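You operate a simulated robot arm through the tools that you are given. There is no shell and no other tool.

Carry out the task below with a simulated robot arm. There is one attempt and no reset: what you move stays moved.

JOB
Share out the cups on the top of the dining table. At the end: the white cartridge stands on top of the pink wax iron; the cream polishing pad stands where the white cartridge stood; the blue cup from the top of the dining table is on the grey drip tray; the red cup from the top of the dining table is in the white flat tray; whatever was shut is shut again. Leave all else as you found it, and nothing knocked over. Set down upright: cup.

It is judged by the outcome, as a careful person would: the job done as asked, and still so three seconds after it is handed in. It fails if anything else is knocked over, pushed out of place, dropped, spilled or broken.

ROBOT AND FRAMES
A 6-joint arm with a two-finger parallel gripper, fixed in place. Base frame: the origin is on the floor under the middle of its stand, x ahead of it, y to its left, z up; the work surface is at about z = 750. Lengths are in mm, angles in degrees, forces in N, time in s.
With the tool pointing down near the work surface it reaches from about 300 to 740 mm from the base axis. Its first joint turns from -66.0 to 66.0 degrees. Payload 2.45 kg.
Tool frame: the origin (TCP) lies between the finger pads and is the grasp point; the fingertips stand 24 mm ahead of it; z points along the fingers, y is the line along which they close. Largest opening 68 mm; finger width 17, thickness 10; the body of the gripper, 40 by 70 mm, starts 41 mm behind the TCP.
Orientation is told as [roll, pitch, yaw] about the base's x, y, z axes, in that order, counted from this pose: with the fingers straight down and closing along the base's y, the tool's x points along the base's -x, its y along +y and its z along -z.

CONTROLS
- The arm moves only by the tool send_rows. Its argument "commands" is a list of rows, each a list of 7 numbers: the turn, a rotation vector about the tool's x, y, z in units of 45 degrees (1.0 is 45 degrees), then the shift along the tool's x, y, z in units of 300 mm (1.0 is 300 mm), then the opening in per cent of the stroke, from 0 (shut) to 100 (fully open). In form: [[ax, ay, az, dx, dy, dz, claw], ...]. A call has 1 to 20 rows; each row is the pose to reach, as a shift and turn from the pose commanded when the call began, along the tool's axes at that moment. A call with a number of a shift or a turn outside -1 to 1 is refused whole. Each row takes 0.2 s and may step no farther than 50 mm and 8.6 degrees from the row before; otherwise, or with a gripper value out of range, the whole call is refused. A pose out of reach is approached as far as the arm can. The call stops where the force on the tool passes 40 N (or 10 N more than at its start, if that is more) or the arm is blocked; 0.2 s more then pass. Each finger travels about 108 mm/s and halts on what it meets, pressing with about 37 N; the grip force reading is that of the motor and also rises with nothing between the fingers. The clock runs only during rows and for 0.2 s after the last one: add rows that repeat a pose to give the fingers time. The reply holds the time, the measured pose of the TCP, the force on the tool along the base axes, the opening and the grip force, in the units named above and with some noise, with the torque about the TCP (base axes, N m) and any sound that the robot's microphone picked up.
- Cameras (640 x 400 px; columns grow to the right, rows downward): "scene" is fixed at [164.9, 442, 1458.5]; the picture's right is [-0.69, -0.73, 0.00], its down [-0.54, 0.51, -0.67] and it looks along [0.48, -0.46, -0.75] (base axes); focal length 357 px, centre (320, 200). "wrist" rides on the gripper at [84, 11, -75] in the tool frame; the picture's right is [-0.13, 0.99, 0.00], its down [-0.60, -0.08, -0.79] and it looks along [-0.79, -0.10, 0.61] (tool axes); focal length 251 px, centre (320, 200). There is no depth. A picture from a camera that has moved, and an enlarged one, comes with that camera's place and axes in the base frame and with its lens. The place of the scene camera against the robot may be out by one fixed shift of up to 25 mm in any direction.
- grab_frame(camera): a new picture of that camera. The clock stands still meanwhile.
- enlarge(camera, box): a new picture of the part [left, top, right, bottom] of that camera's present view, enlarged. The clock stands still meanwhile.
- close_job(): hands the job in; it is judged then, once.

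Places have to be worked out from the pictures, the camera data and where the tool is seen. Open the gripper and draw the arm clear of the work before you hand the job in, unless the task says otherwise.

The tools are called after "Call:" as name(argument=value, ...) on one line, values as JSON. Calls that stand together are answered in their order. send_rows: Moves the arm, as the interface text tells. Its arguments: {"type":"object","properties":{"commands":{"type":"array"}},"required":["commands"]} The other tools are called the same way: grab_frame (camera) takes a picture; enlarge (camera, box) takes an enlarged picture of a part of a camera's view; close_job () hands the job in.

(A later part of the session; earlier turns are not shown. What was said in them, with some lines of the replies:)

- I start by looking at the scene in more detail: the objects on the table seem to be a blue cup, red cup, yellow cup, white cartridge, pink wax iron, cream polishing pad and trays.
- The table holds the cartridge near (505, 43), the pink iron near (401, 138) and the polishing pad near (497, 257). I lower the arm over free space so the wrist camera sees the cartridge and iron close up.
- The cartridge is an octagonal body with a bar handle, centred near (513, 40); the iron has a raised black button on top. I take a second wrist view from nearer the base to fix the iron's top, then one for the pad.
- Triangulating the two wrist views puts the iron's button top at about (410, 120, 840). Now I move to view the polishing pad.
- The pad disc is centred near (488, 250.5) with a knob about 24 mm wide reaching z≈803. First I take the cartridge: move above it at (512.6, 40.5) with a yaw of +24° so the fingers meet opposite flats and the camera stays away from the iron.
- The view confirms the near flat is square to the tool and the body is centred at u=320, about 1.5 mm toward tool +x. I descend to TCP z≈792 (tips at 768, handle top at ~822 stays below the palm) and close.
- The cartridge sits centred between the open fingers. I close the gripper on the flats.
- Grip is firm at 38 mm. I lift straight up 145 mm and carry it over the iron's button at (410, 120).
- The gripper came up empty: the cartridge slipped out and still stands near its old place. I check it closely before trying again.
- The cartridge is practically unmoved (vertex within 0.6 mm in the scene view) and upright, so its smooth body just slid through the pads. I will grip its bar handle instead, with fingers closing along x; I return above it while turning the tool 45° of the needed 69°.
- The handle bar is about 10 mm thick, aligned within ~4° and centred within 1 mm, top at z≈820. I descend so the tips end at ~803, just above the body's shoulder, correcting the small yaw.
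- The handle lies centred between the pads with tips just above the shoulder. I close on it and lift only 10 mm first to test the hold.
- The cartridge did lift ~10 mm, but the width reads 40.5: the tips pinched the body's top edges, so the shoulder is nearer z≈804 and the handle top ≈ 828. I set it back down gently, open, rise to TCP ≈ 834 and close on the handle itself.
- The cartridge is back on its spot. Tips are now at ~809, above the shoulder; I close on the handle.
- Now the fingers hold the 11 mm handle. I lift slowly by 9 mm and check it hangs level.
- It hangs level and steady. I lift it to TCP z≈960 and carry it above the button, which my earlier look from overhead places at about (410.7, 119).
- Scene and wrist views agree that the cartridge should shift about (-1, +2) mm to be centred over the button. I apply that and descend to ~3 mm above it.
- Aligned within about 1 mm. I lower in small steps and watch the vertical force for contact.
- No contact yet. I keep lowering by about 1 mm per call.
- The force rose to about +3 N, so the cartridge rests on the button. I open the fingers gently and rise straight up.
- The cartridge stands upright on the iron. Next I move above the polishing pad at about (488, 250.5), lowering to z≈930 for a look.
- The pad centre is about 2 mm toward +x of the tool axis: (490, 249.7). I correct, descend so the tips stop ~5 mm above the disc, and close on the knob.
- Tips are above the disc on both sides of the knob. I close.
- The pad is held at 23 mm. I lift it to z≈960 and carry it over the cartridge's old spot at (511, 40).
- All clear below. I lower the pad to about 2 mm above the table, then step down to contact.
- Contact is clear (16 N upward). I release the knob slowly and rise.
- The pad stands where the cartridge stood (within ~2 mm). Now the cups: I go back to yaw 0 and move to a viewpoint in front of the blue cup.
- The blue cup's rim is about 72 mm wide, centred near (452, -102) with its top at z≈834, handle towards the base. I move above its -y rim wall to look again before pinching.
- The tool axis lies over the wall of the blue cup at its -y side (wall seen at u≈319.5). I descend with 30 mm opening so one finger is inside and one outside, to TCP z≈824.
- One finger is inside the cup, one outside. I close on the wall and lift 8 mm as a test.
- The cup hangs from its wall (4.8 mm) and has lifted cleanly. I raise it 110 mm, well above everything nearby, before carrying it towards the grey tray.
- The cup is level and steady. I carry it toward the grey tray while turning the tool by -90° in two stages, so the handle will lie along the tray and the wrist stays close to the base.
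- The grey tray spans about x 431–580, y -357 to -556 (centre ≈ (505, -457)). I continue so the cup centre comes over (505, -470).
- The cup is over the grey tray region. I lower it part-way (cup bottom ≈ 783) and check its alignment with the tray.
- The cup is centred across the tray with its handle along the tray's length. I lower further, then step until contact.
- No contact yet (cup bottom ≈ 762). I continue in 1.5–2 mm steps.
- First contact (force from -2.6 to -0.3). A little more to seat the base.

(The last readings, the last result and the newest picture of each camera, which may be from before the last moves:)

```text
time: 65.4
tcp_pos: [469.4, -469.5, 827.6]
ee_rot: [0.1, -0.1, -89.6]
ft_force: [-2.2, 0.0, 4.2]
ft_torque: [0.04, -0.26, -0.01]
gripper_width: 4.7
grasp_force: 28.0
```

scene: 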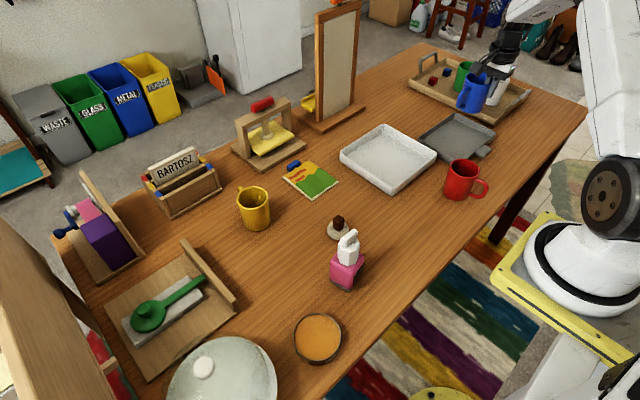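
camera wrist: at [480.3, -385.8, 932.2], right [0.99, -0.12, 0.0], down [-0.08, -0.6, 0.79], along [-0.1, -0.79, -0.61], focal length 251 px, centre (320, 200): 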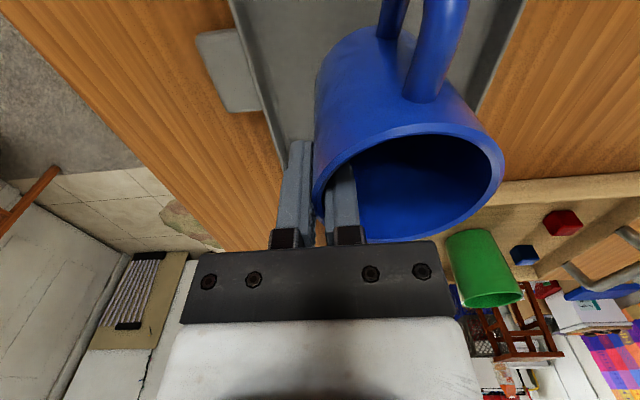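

Seated with ~7 N. I open slowly so the cup settles between the fingers, then rise straight up.

Call:
send_rows(commands=[[0, 0, 0, 0, 0, 0, 9], [0, 0, 0, 0, 0, 0, 12], [0, 0, 0, 0, 0, 0, 18], [0, 0, 0, 0, 0, 0, 28], [0, 0, 0, 0, 0, 0, 38], [0, 0, 0, 0, 0, 0, 38], [0, 0, 0, 0, 0, -0.03, 38], [0, 0, 0, 0, 0, -0.12, 38], [0, 0, 0, 0, 0, -0.25, 38], [0, 0, 0, 0, 0, -0.4, 38], [0, 0, 0, 0, 0, -0.4, 38]])

Call:
enlarge(camera="scene", box=[400, 80, 528, 160])

Call:
grab_frame(camera="wrist")

```text
time: 67.8
tcp_pos: [470.4, -469.0, 949.1]
ee_rot: [0.0, 0.0, -89.7]
ft_force: [0.1, 0.6, 0.0]
ft_torque: [-0.01, -0.03, 0.03]
gripper_width: 25.9
grasp_force: 0.1
```

```text
5.00 times, centred on (464, 120) of scene
camera zoom: at [164.9, 442.0, 1458.5], right [-0.69, -0.73, 0.0], down [-0.54, 0.51, -0.67], along [0.48, -0.46, -0.75], focal length 1787 px, centre (-400, 600)
```

zoom: 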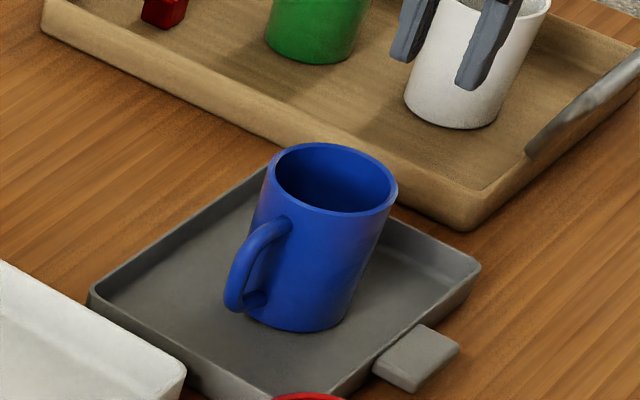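

```text
taken
camera wrist: at [480.2, -385.7, 1024.6], right [0.99, -0.12, 0.0], down [-0.08, -0.6, 0.79], along [-0.1, -0.79, -0.61], focal length 251 px, centre (320, 200)
```

wrist: 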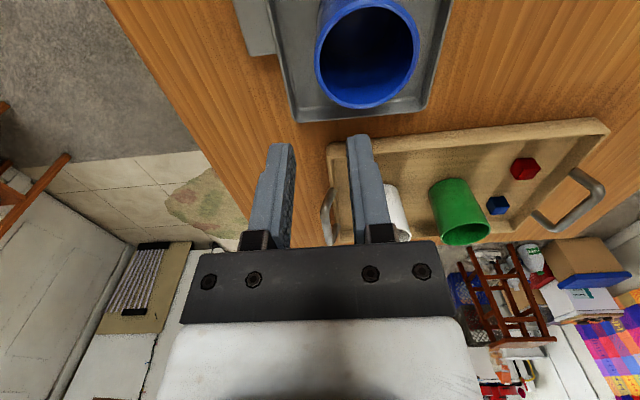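

The blue cup stands upright on the grey tray. Next the red cup, near (392, -286) with its handle toward the base: I move above its +x rim wall, keeping yaw -90°.

Call:
send_rows(commands=[[0, 0, 0, 0.05, -0.012, 0, 45], [0, 0, 0, 0.16, -0.038, 0, 45], [0, 0, 0, 0.3, -0.071, 0, 45], [0, 0, 0, 0.44, -0.104, 0, 45], [0, 0, 0, 0.56, -0.133, 0.02, 45], [0, 0, 0, 0.614, -0.1457, 0.062, 45], [0, 0, 0, 0.614, -0.1457, 0.062, 45]])

Call:
grab_frame(camera="wrist")

Call:
enlarge(camera="wrist", box=[220, 0, 380, 100])

Call:
grab_frame(camera="scene")

```text
time: 69.4
tcp_pos: [424.6, -284.6, 929.4]
ee_rot: [-0.1, 0.0, -89.6]
ft_force: [0.1, 0.6, -0.1]
ft_torque: [0.01, 0.02, -0.01]
gripper_width: 30.8
grasp_force: 0.0
```

```text
taken
camera wrist: at [435.6, -201.1, 1005.1], right [0.99, -0.12, 0.0], down [-0.08, -0.6, 0.79], along [-0.1, -0.79, -0.61], focal length 251 px, centre (320, 200)
```

wrist: 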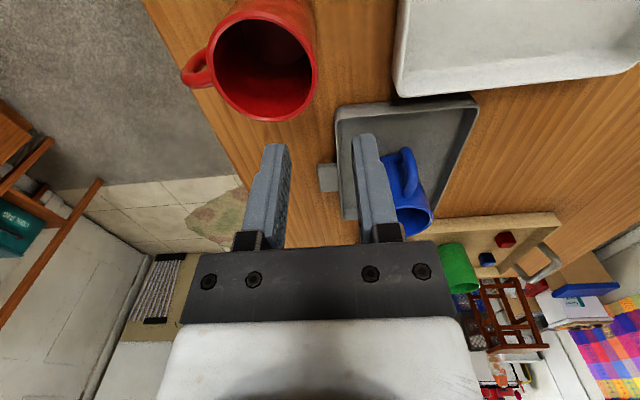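

```text
4.00 times, centred on (300, 50) of wrist
camera zoom: at [435.6, -201.1, 1005.1], right [0.99, -0.12, 0.0], down [-0.08, -0.6, 0.79], along [-0.1, -0.79, -0.61], focal length 1006 px, centre (400, 800)
```

zoom: 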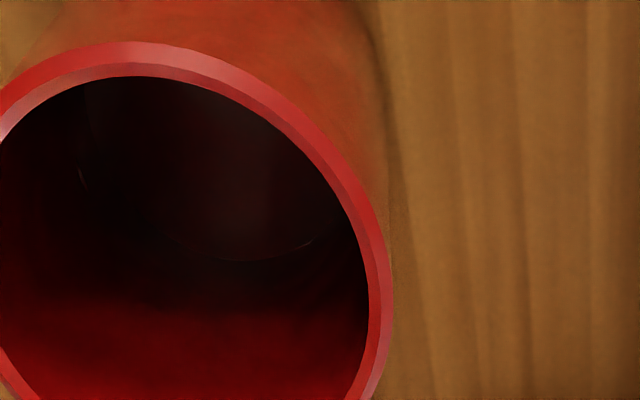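

```text
taken
```

scene: 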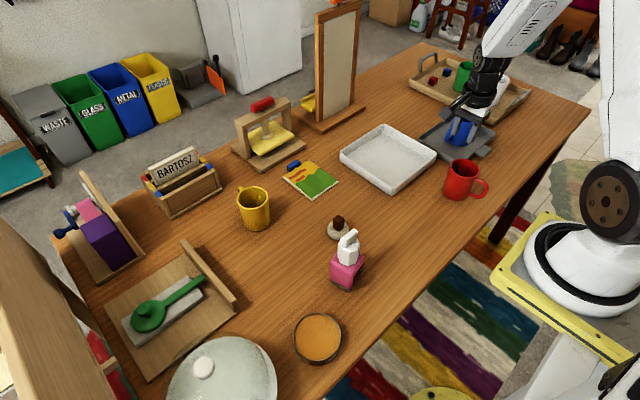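

The red cup's rim wall is at about x=422, y=-280 (rim z≈834). I correct by (-4, +6) mm and descend to TCP z≈824 straddling the wall.

Call:
send_rows(commands=[[0, 0, 0, 0.02, -0.0143, 0.02, 45], [0, 0, 0, 0.02, -0.0143, 0.1, 45], [0, 0, 0, 0.02, -0.0143, 0.17, 45], [0, 0, 0, 0.02, -0.0143, 0.17, 45]])

Call:
grab_frame(camera="wrist")

Call:
enlarge(camera="wrist", box=[220, 50, 380, 150])

```text
time: 70.4
tcp_pos: [422.3, -281.7, 877.7]
ee_rot: [0.0, 0.0, -89.7]
ft_force: [0.3, 0.0, 0.4]
ft_torque: [-0.02, -0.03, 0.0]
gripper_width: 30.6
grasp_force: 0.1
```

```text
taken
camera wrist: at [432.0, -196.3, 954.4], right [0.99, -0.12, 0.0], down [-0.08, -0.6, 0.79], along [-0.1, -0.79, -0.61], focal length 251 px, centre (320, 200)
```

wrist: 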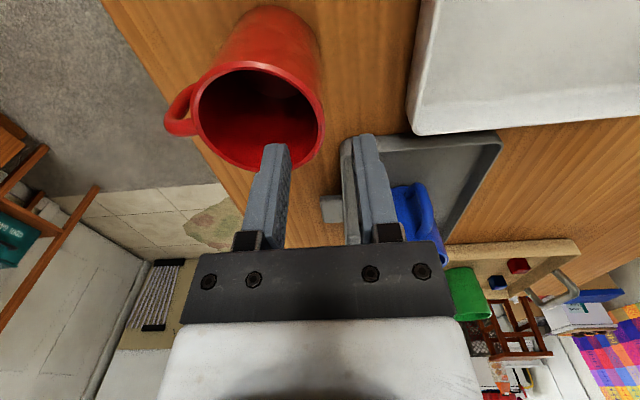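

```text
4.00 times, centred on (300, 100) of wrist
camera zoom: at [432.0, -196.3, 954.4], right [0.99, -0.12, 0.0], down [-0.08, -0.6, 0.79], along [-0.1, -0.79, -0.61], focal length 1006 px, centre (400, 600)
```

zoom: 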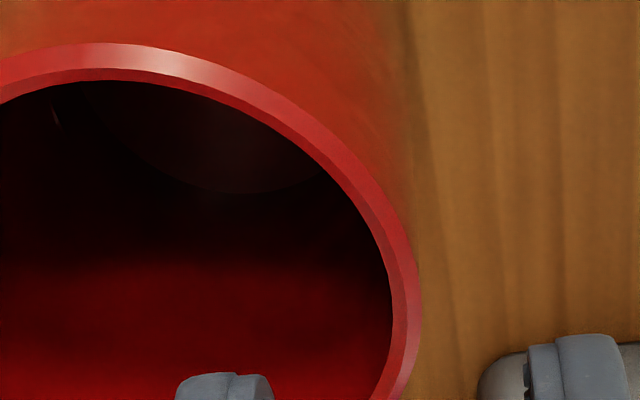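

The wall sits midway between the fingertips. I descend the remaining 55 mm.

Call:
send_rows(commands=[[0, 0, 0, 0, 0.002, 0.06, 45], [0, 0, 0, 0, 0.002, 0.12, 45], [0, 0, 0, 0, 0.002, 0.165, 45], [0, 0, 0, 0, 0.002, 0.183, 45], [0, 0, 0, 0, 0.002, 0.183, 45]])

Call:
grab_frame(camera="wrist")

Call:
enlarge(camera="scene", box=[400, 130, 528, 210])

```text
time: 71.6
tcp_pos: [422.1, -280.1, 824.5]
ee_rot: [-0.1, 0.1, -89.7]
ft_force: [-1.2, 1.1, -0.1]
ft_torque: [0.01, -0.06, -0.01]
gripper_width: 30.6
grasp_force: 0.1
```

```text
taken
camera wrist: at [432.3, -195.9, 899.8], right [0.99, -0.12, 0.0], down [-0.08, -0.6, 0.79], along [-0.1, -0.79, -0.61], focal length 251 px, centre (320, 200)
```

wrist: 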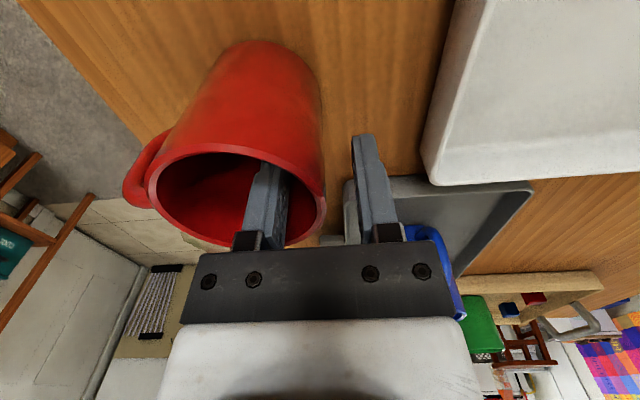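

```text
5.00 times, centred on (464, 170) of scene
camera zoom: at [164.9, 442.0, 1458.5], right [-0.69, -0.73, 0.0], down [-0.54, 0.51, -0.67], along [0.48, -0.46, -0.75], focal length 1787 px, centre (-400, 350)
```

zoom: 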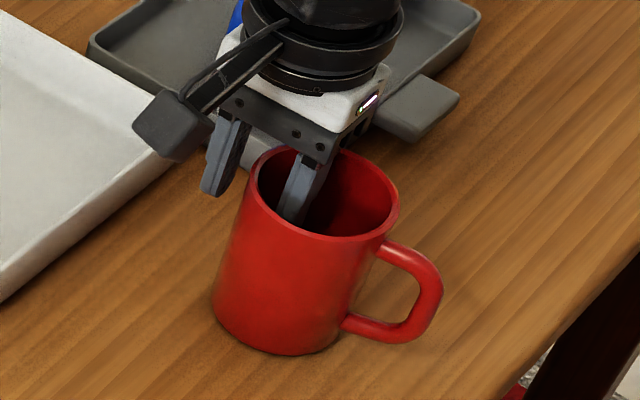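

The fingers straddle the red cup's wall. I close and lift 8 mm as a test.

Call:
send_rows(commands=[[0, 0, 0, 0, 0, 0, 30], [0, 0, 0, 0, 0, 0, 18], [0, 0, 0, 0, 0, 0, 0], [0, 0, 0, 0, 0, 0, 0], [0, 0, 0, 0, 0, 0, 0]])

Call:
send_rows(commands=[[0, 0, 0, 0, 0, -0.005, 0], [0, 0, 0, 0, 0, -0.013, 0], [0, 0, 0, 0, 0, -0.022, 0], [0, 0, 0, 0, 0, -0.027, 0], [0, 0, 0, 0, 0, -0.027, 0], [0, 0, 0, 0, 0, -0.027, 0]])

Call:
grab_frame(camera="wrist")

Call:
enlarge(camera="scene", box=[400, 130, 528, 210])

```text
time: 72.8
tcp_pos: [421.7, -279.9, 823.9]
ee_rot: [0.0, 0.0, -89.7]
ft_force: [-0.3, 6.7, 13.9]
ft_torque: [0.34, 0.89, -0.42]
gripper_width: 5.3
grasp_force: 28.8
```

```text
time: 74.2
tcp_pos: [422.0, -279.5, 831.8]
ee_rot: [0.0, 0.0, -89.7]
ft_force: [0.3, 0.1, -2.7]
ft_torque: [-0.01, -0.09, 0.01]
gripper_width: 4.7
grasp_force: 28.1
```

```text
taken
camera wrist: at [432.3, -196.0, 907.8], right [0.99, -0.12, 0.0], down [-0.08, -0.6, 0.79], along [-0.1, -0.79, -0.61], focal length 251 px, centre (320, 200)
```

wrist: 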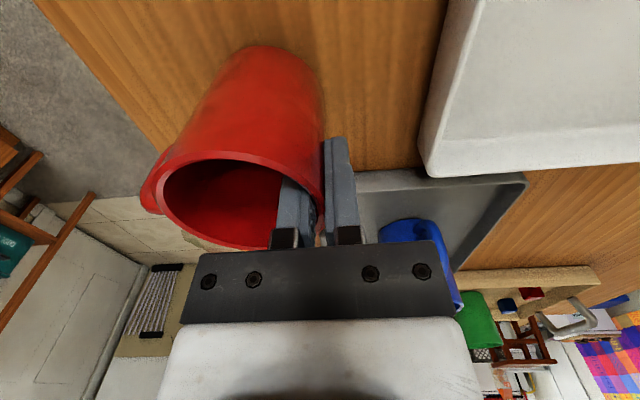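

```text
5.00 times, centred on (464, 170) of scene
camera zoom: at [164.9, 442.0, 1458.5], right [-0.69, -0.73, 0.0], down [-0.54, 0.51, -0.67], along [0.48, -0.46, -0.75], focal length 1787 px, centre (-400, 350)
```

zoom: 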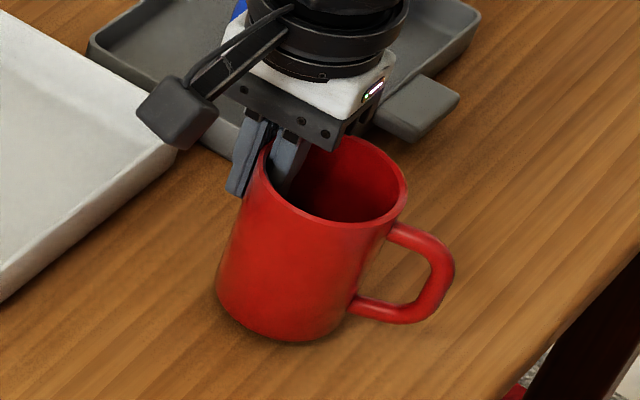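

The red cup is held and lifted. I raise it 112 mm and carry it over the white tray, aiming the cup centre at about (598, -248).

Call:
send_rows(commands=[[0, 0, 0, 0, 0, -0.03, 0], [0, 0, 0, 0, 0, -0.1, 0], [0, 0, 0, 0, 0, -0.19, 0], [0, 0, 0, 0, 0, -0.28, 0], [0, 0, 0, 0, 0, -0.35, 0], [0, 0, 0, 0, 0, -0.373, 0], [0, 0, 0, 0.005, 0.033, -0.373, 0], [0, 0, 0, 0.017, 0.113, -0.373, 0], [0, 0, 0, 0.032, 0.22, -0.373, 0], [0, 0, 0, 0.05, 0.34, -0.373, 0], [0, 0, 0, 0.068, 0.46, -0.373, 0], [0, 0, 0, 0.085, 0.575, -0.373, 0], [0, 0, 0, 0.098, 0.66, -0.373, 0], [0, 0, 0, 0.1033, 0.698, -0.373, 0], [0, 0, 0, 0.1033, 0.698, -0.373, 0]])

Call:
grab_frame(camera="scene")

Call:
grab_frame(camera="wrist")

```text
time: 77.4
tcp_pos: [631.1, -247.5, 945.3]
ee_rot: [0.0, 0.0, -89.8]
ft_force: [-0.1, 0.1, -2.5]
ft_torque: [0.02, -0.09, -0.01]
gripper_width: 4.7
grasp_force: 28.2
```

```text
taken
```

scene: 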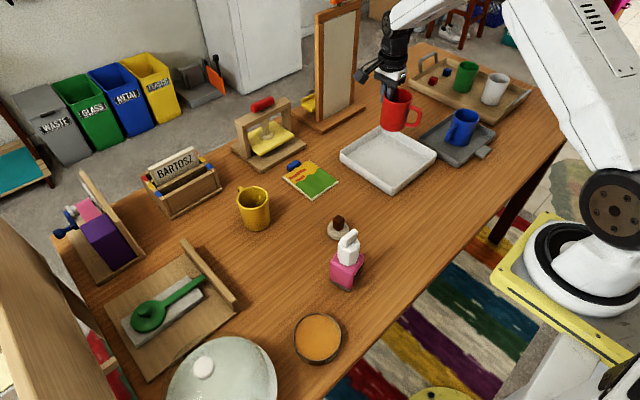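

```text
taken
camera wrist: at [641.2, -163.5, 1020.2], right [0.99, -0.12, 0.0], down [-0.08, -0.6, 0.79], along [-0.1, -0.79, -0.61], focal length 251 px, centre (320, 200)
```

wrist: 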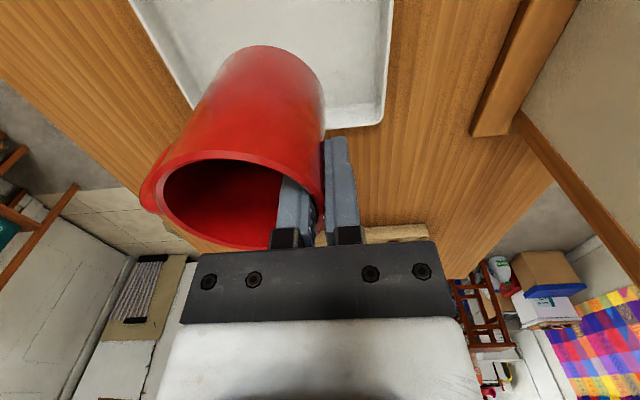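

The cup hangs over the white tray (tray about x 485–697, y -140 to -350). I lower it part-way and check.

Call:
send_rows(commands=[[0, 0, 0, 0, 0, 0.03, 0], [0, 0, 0, 0, 0, 0.1, 0], [0, 0, 0, 0, 0, 0.18, 0], [0, 0, 0, 0, 0, 0.25, 0], [0, 0, 0, 0, 0, 0.285, 0], [0, 0, 0, 0, 0, 0.3, 0], [0, 0, 0, 0, 0, 0.3, 0]])

Call:
enlarge(camera="scene", box=[320, 100, 448, 200])

Call:
grab_frame(camera="wrist")

```text
time: 79.0
tcp_pos: [631.7, -247.7, 854.3]
ee_rot: [0.1, 0.0, -89.7]
ft_force: [-0.2, -0.1, -2.9]
ft_torque: [-0.02, -0.11, -0.01]
gripper_width: 4.8
grasp_force: 28.0
```

```text
4.00 times, centred on (384, 150) of scene
camera zoom: at [164.9, 442.0, 1458.5], right [-0.69, -0.73, 0.0], down [-0.54, 0.51, -0.67], along [0.48, -0.46, -0.75], focal length 1430 px, centre (64, 400)
```

zoom: 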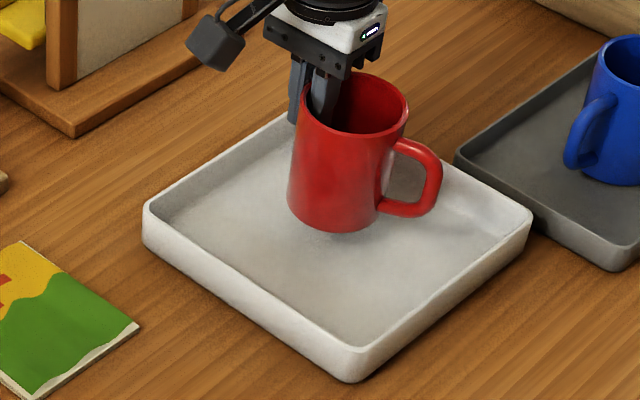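

```text
taken
camera wrist: at [641.4, -163.7, 929.7], right [0.99, -0.12, 0.0], down [-0.08, -0.6, 0.79], along [-0.1, -0.79, -0.61], focal length 251 px, centre (320, 200)
```

wrist: 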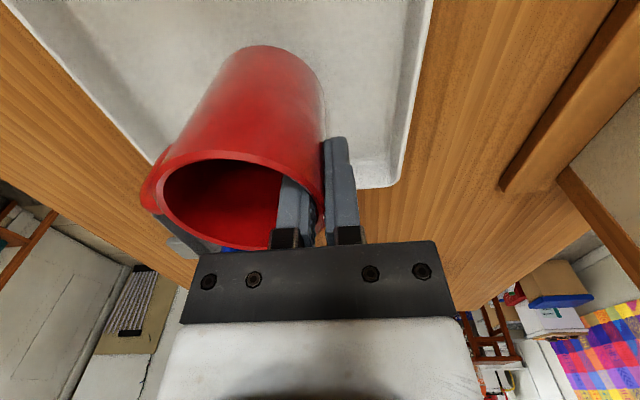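

Well centred in the white tray. I lower on, then step to contact.

Call:
send_rows(commands=[[0, 0, 0, 0, 0, 0.02, 0], [0, 0, 0, 0, 0, 0.045, 0], [0, 0, 0, 0, 0, 0.06, 0], [0, 0, 0, 0, 0, 0.06, 0]])

Call:
send_rows(commands=[[0, 0, 0, 0, 0, 0.005, 0], [0, 0, 0, 0, 0, 0.005, 0]])

Call:
send_rows(commands=[[0, 0, 0, 0, 0, 0.005, 0], [0, 0, 0, 0, 0, 0.005, 0]])

Call:
send_rows(commands=[[0, 0, 0, 0, 0, 0.004, 0], [0, 0, 0, 0, 0, 0.004, 0]])

```text
time: 80.0
tcp_pos: [630.8, -248.1, 834.8]
ee_rot: [0.0, 0.0, -89.7]
ft_force: [0.6, -0.2, -2.8]
ft_torque: [0.0, -0.08, -0.01]
gripper_width: 5.0
grasp_force: 27.7
```

```text
time: 80.6
tcp_pos: [630.1, -248.8, 834.1]
ee_rot: [0.0, -0.1, -89.6]
ft_force: [0.2, 0.6, -1.9]
ft_torque: [-0.02, -0.09, 0.02]
gripper_width: 4.8
grasp_force: 27.9
```

```text
time: 81.2
tcp_pos: [631.3, -247.1, 833.7]
ee_rot: [0.1, 0.0, -89.8]
ft_force: [-0.1, 0.1, -2.7]
ft_torque: [0.02, -0.13, 0.01]
gripper_width: 4.7
grasp_force: 27.9
```

```text
time: 81.8
tcp_pos: [630.0, -247.5, 833.1]
ee_rot: [0.0, 0.0, -89.7]
ft_force: [0.0, 0.7, -2.0]
ft_torque: [0.02, -0.11, -0.02]
gripper_width: 5.0
grasp_force: 28.1
```

Still no contact (bottom ≈ 758). Continuing.

Call:
send_rows(commands=[[0, 0, 0, 0, 0, 0.004, 0], [0, 0, 0, 0, 0, 0.004, 0]])

Call:
send_rows(commands=[[0, 0, 0, 0, 0, 0.003, 0], [0, 0, 0, 0, 0, 0.003, 0]])

Call:
send_rows(commands=[[0, 0, 0, 0, 0, 0.003, 0], [0, 0, 0, 0, 0, 0.003, 0]])

```text
time: 82.4
tcp_pos: [631.5, -247.9, 830.9]
ee_rot: [0.0, 0.0, -89.8]
ft_force: [0.5, 0.0, -3.2]
ft_torque: [0.02, -0.09, 0.05]
gripper_width: 4.7
grasp_force: 27.7
```

```text
time: 83.0
tcp_pos: [630.5, -247.7, 829.6]
ee_rot: [0.1, -0.1, -89.6]
ft_force: [-0.1, -0.9, -2.4]
ft_torque: [0.01, -0.07, 0.01]
gripper_width: 4.8
grasp_force: 28.0
```

```text
time: 83.6
tcp_pos: [630.0, -248.7, 829.0]
ee_rot: [0.1, -0.2, -89.7]
ft_force: [-1.9, -0.3, 6.3]
ft_torque: [0.0, 0.64, -0.05]
gripper_width: 4.6
grasp_force: 27.8
```

Contact is made (+6 N). I release slowly and rise.

Call:
send_rows(commands=[[0, 0, 0, 0, 0, 0, 9], [0, 0, 0, 0, 0, 0, 12], [0, 0, 0, 0, 0, 0, 18], [0, 0, 0, 0, 0, 0, 28], [0, 0, 0, 0, 0, 0, 38], [0, 0, 0, 0, 0, 0, 38], [0, 0, 0, 0, 0, -0.03, 38], [0, 0, 0, 0, 0, -0.12, 38], [0, 0, 0, 0, 0, -0.25, 38], [0, 0, 0, 0, 0, -0.4, 38], [0, 0, 0, 0, 0, -0.4, 38]])

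Call:
enlarge(camera="scene", box=[320, 80, 528, 210])

Call:
grab_frame(camera="wrist")

```text
time: 86.0
tcp_pos: [630.1, -248.4, 948.5]
ee_rot: [0.0, 0.0, -89.8]
ft_force: [1.0, 0.3, 0.7]
ft_torque: [-0.02, -0.01, 0.0]
gripper_width: 25.9
grasp_force: 0.0
```

```text
3.08 times, centred on (424, 145) of scene
camera zoom: at [164.9, 442.0, 1458.5], right [-0.69, -0.73, 0.0], down [-0.54, 0.51, -0.67], along [0.48, -0.46, -0.75], focal length 1100 px, centre (0, 369)
```

zoom: 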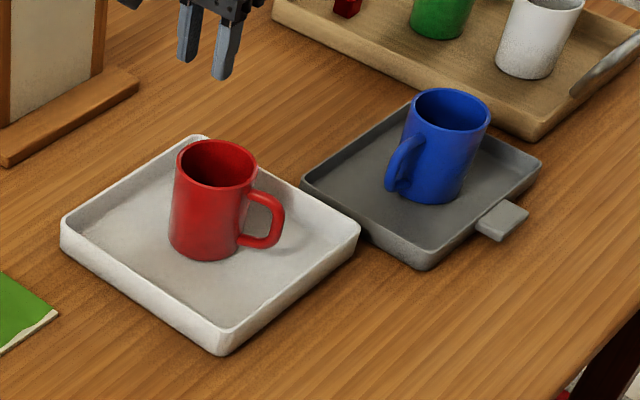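

```text
taken
camera wrist: at [640.2, -163.7, 1024.6], right [0.99, -0.12, 0.0], down [-0.08, -0.6, 0.79], along [-0.1, -0.79, -0.61], focal length 251 px, centre (320, 200)
```

wrist: 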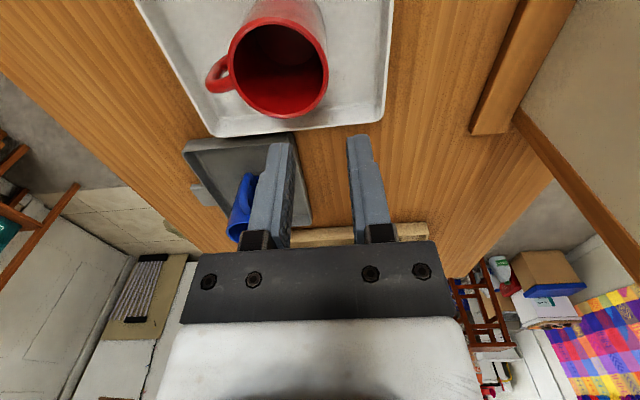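

Both cups stand upright in their trays. I open the gripper fully, rise and withdraw the arm to near its starting place, clear of everything.

Call:
send_rows(commands=[[0, 0, 0, 0, 0, -0.12, 60], [0, 0, 0, 0, 0, -0.27, 80], [0, 0, 0, 0, 0, -0.42, 100], [0, 0, 0, 0.06, -0.053, -0.43, 100], [0, 0, 0, 0.16, -0.14, -0.43, 100], [0, 0, 0, 0.27, -0.237, -0.43, 100], [0, 0, 0, 0.38, -0.333, -0.43, 100], [0, 0, 0, 0.49, -0.43, -0.43, 100], [0, 0, 0, 0.6, -0.526, -0.43, 100], [0, 0, 0, 0.7, -0.614, -0.43, 100], [0, 0, 0, 0.77, -0.675, -0.43, 100], [0, 0, 0, 0.787, -0.69, -0.43, 100], [0, 0, 0, 0.787, -0.69, -0.43, 100]])

Call:
grab_frame(camera="scene")

Call:
enlarge(camera="scene", box=[280, 190, 420, 300])

Call:
enlarge(camera="scene", box=[320, 40, 560, 210])

```text
time: 88.8
tcp_pos: [421.0, -13.0, 1075.8]
ee_rot: [-0.1, 0.0, -89.8]
ft_force: [0.1, -0.5, -0.2]
ft_torque: [-0.01, -0.04, 0.0]
gripper_width: 68.1
grasp_force: 0.0
```

```text
taken
```

scene: 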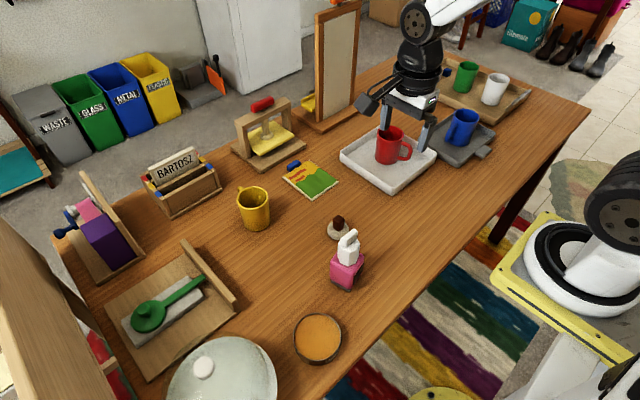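

```text
3.64 times, centred on (350, 245) of scene
camera zoom: at [164.8, 442.0, 1458.5], right [-0.69, -0.73, 0.0], down [-0.54, 0.51, -0.67], along [0.48, -0.46, -0.75], focal length 1300 px, centre (211, 36)
```

zoom: 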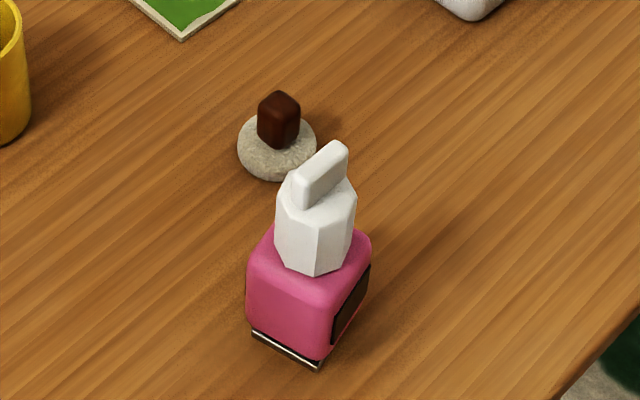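

```text
2.35 times, centred on (440, 125) of scene
camera zoom: at [164.8, 442.0, 1458.5], right [-0.69, -0.73, 0.0], down [-0.54, 0.51, -0.67], along [0.48, -0.46, -0.75], focal length 841 px, centre (38, 376)
```

zoom: 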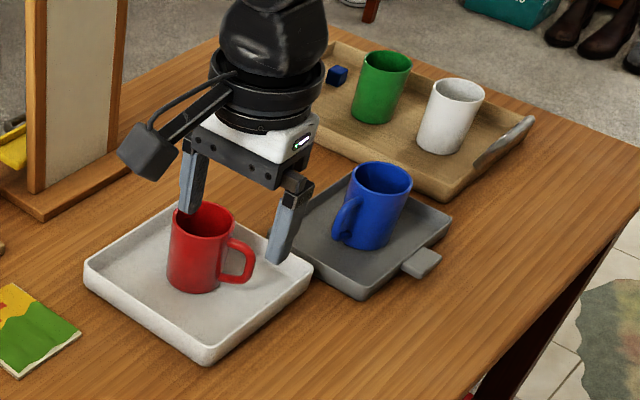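

Everything checks out: cartridge upright on the iron, pad on the cartridge's old spot, blue cup on the grey tray, red cup in the white tray, trays unmoved, and the arm open and clear. I hand the job in.

Call:
close_job()

```text
The job is handed in.
```

The job is handed in, and the final pictures show everything where you asked:

- **White cartridge:** it stands upright on top of the pink wax iron, resting on the black button.
- **Cream polishing pad:** it stands where the cartridge stood, within about 2 mm by my measurements. I took this to be the round pad with the brown knob.
- **Blue cup:** it stands upright on the grey drip tray.
- **Red cup:** it stands upright in the white flat tray.

**Cartridge handling:** it took three tries to get a good hold. The first time its smooth body slid out of the gripper while it stayed standing on its spot. The second time I lifted it about 10 mm by its top edges and set it back down. I then carried it by its handle.

I opened nothing, so there was nothing to shut again. I saw no sign that anything else moved, and the trays look to be in the same place. The gripper is open and the arm is clear of the table.
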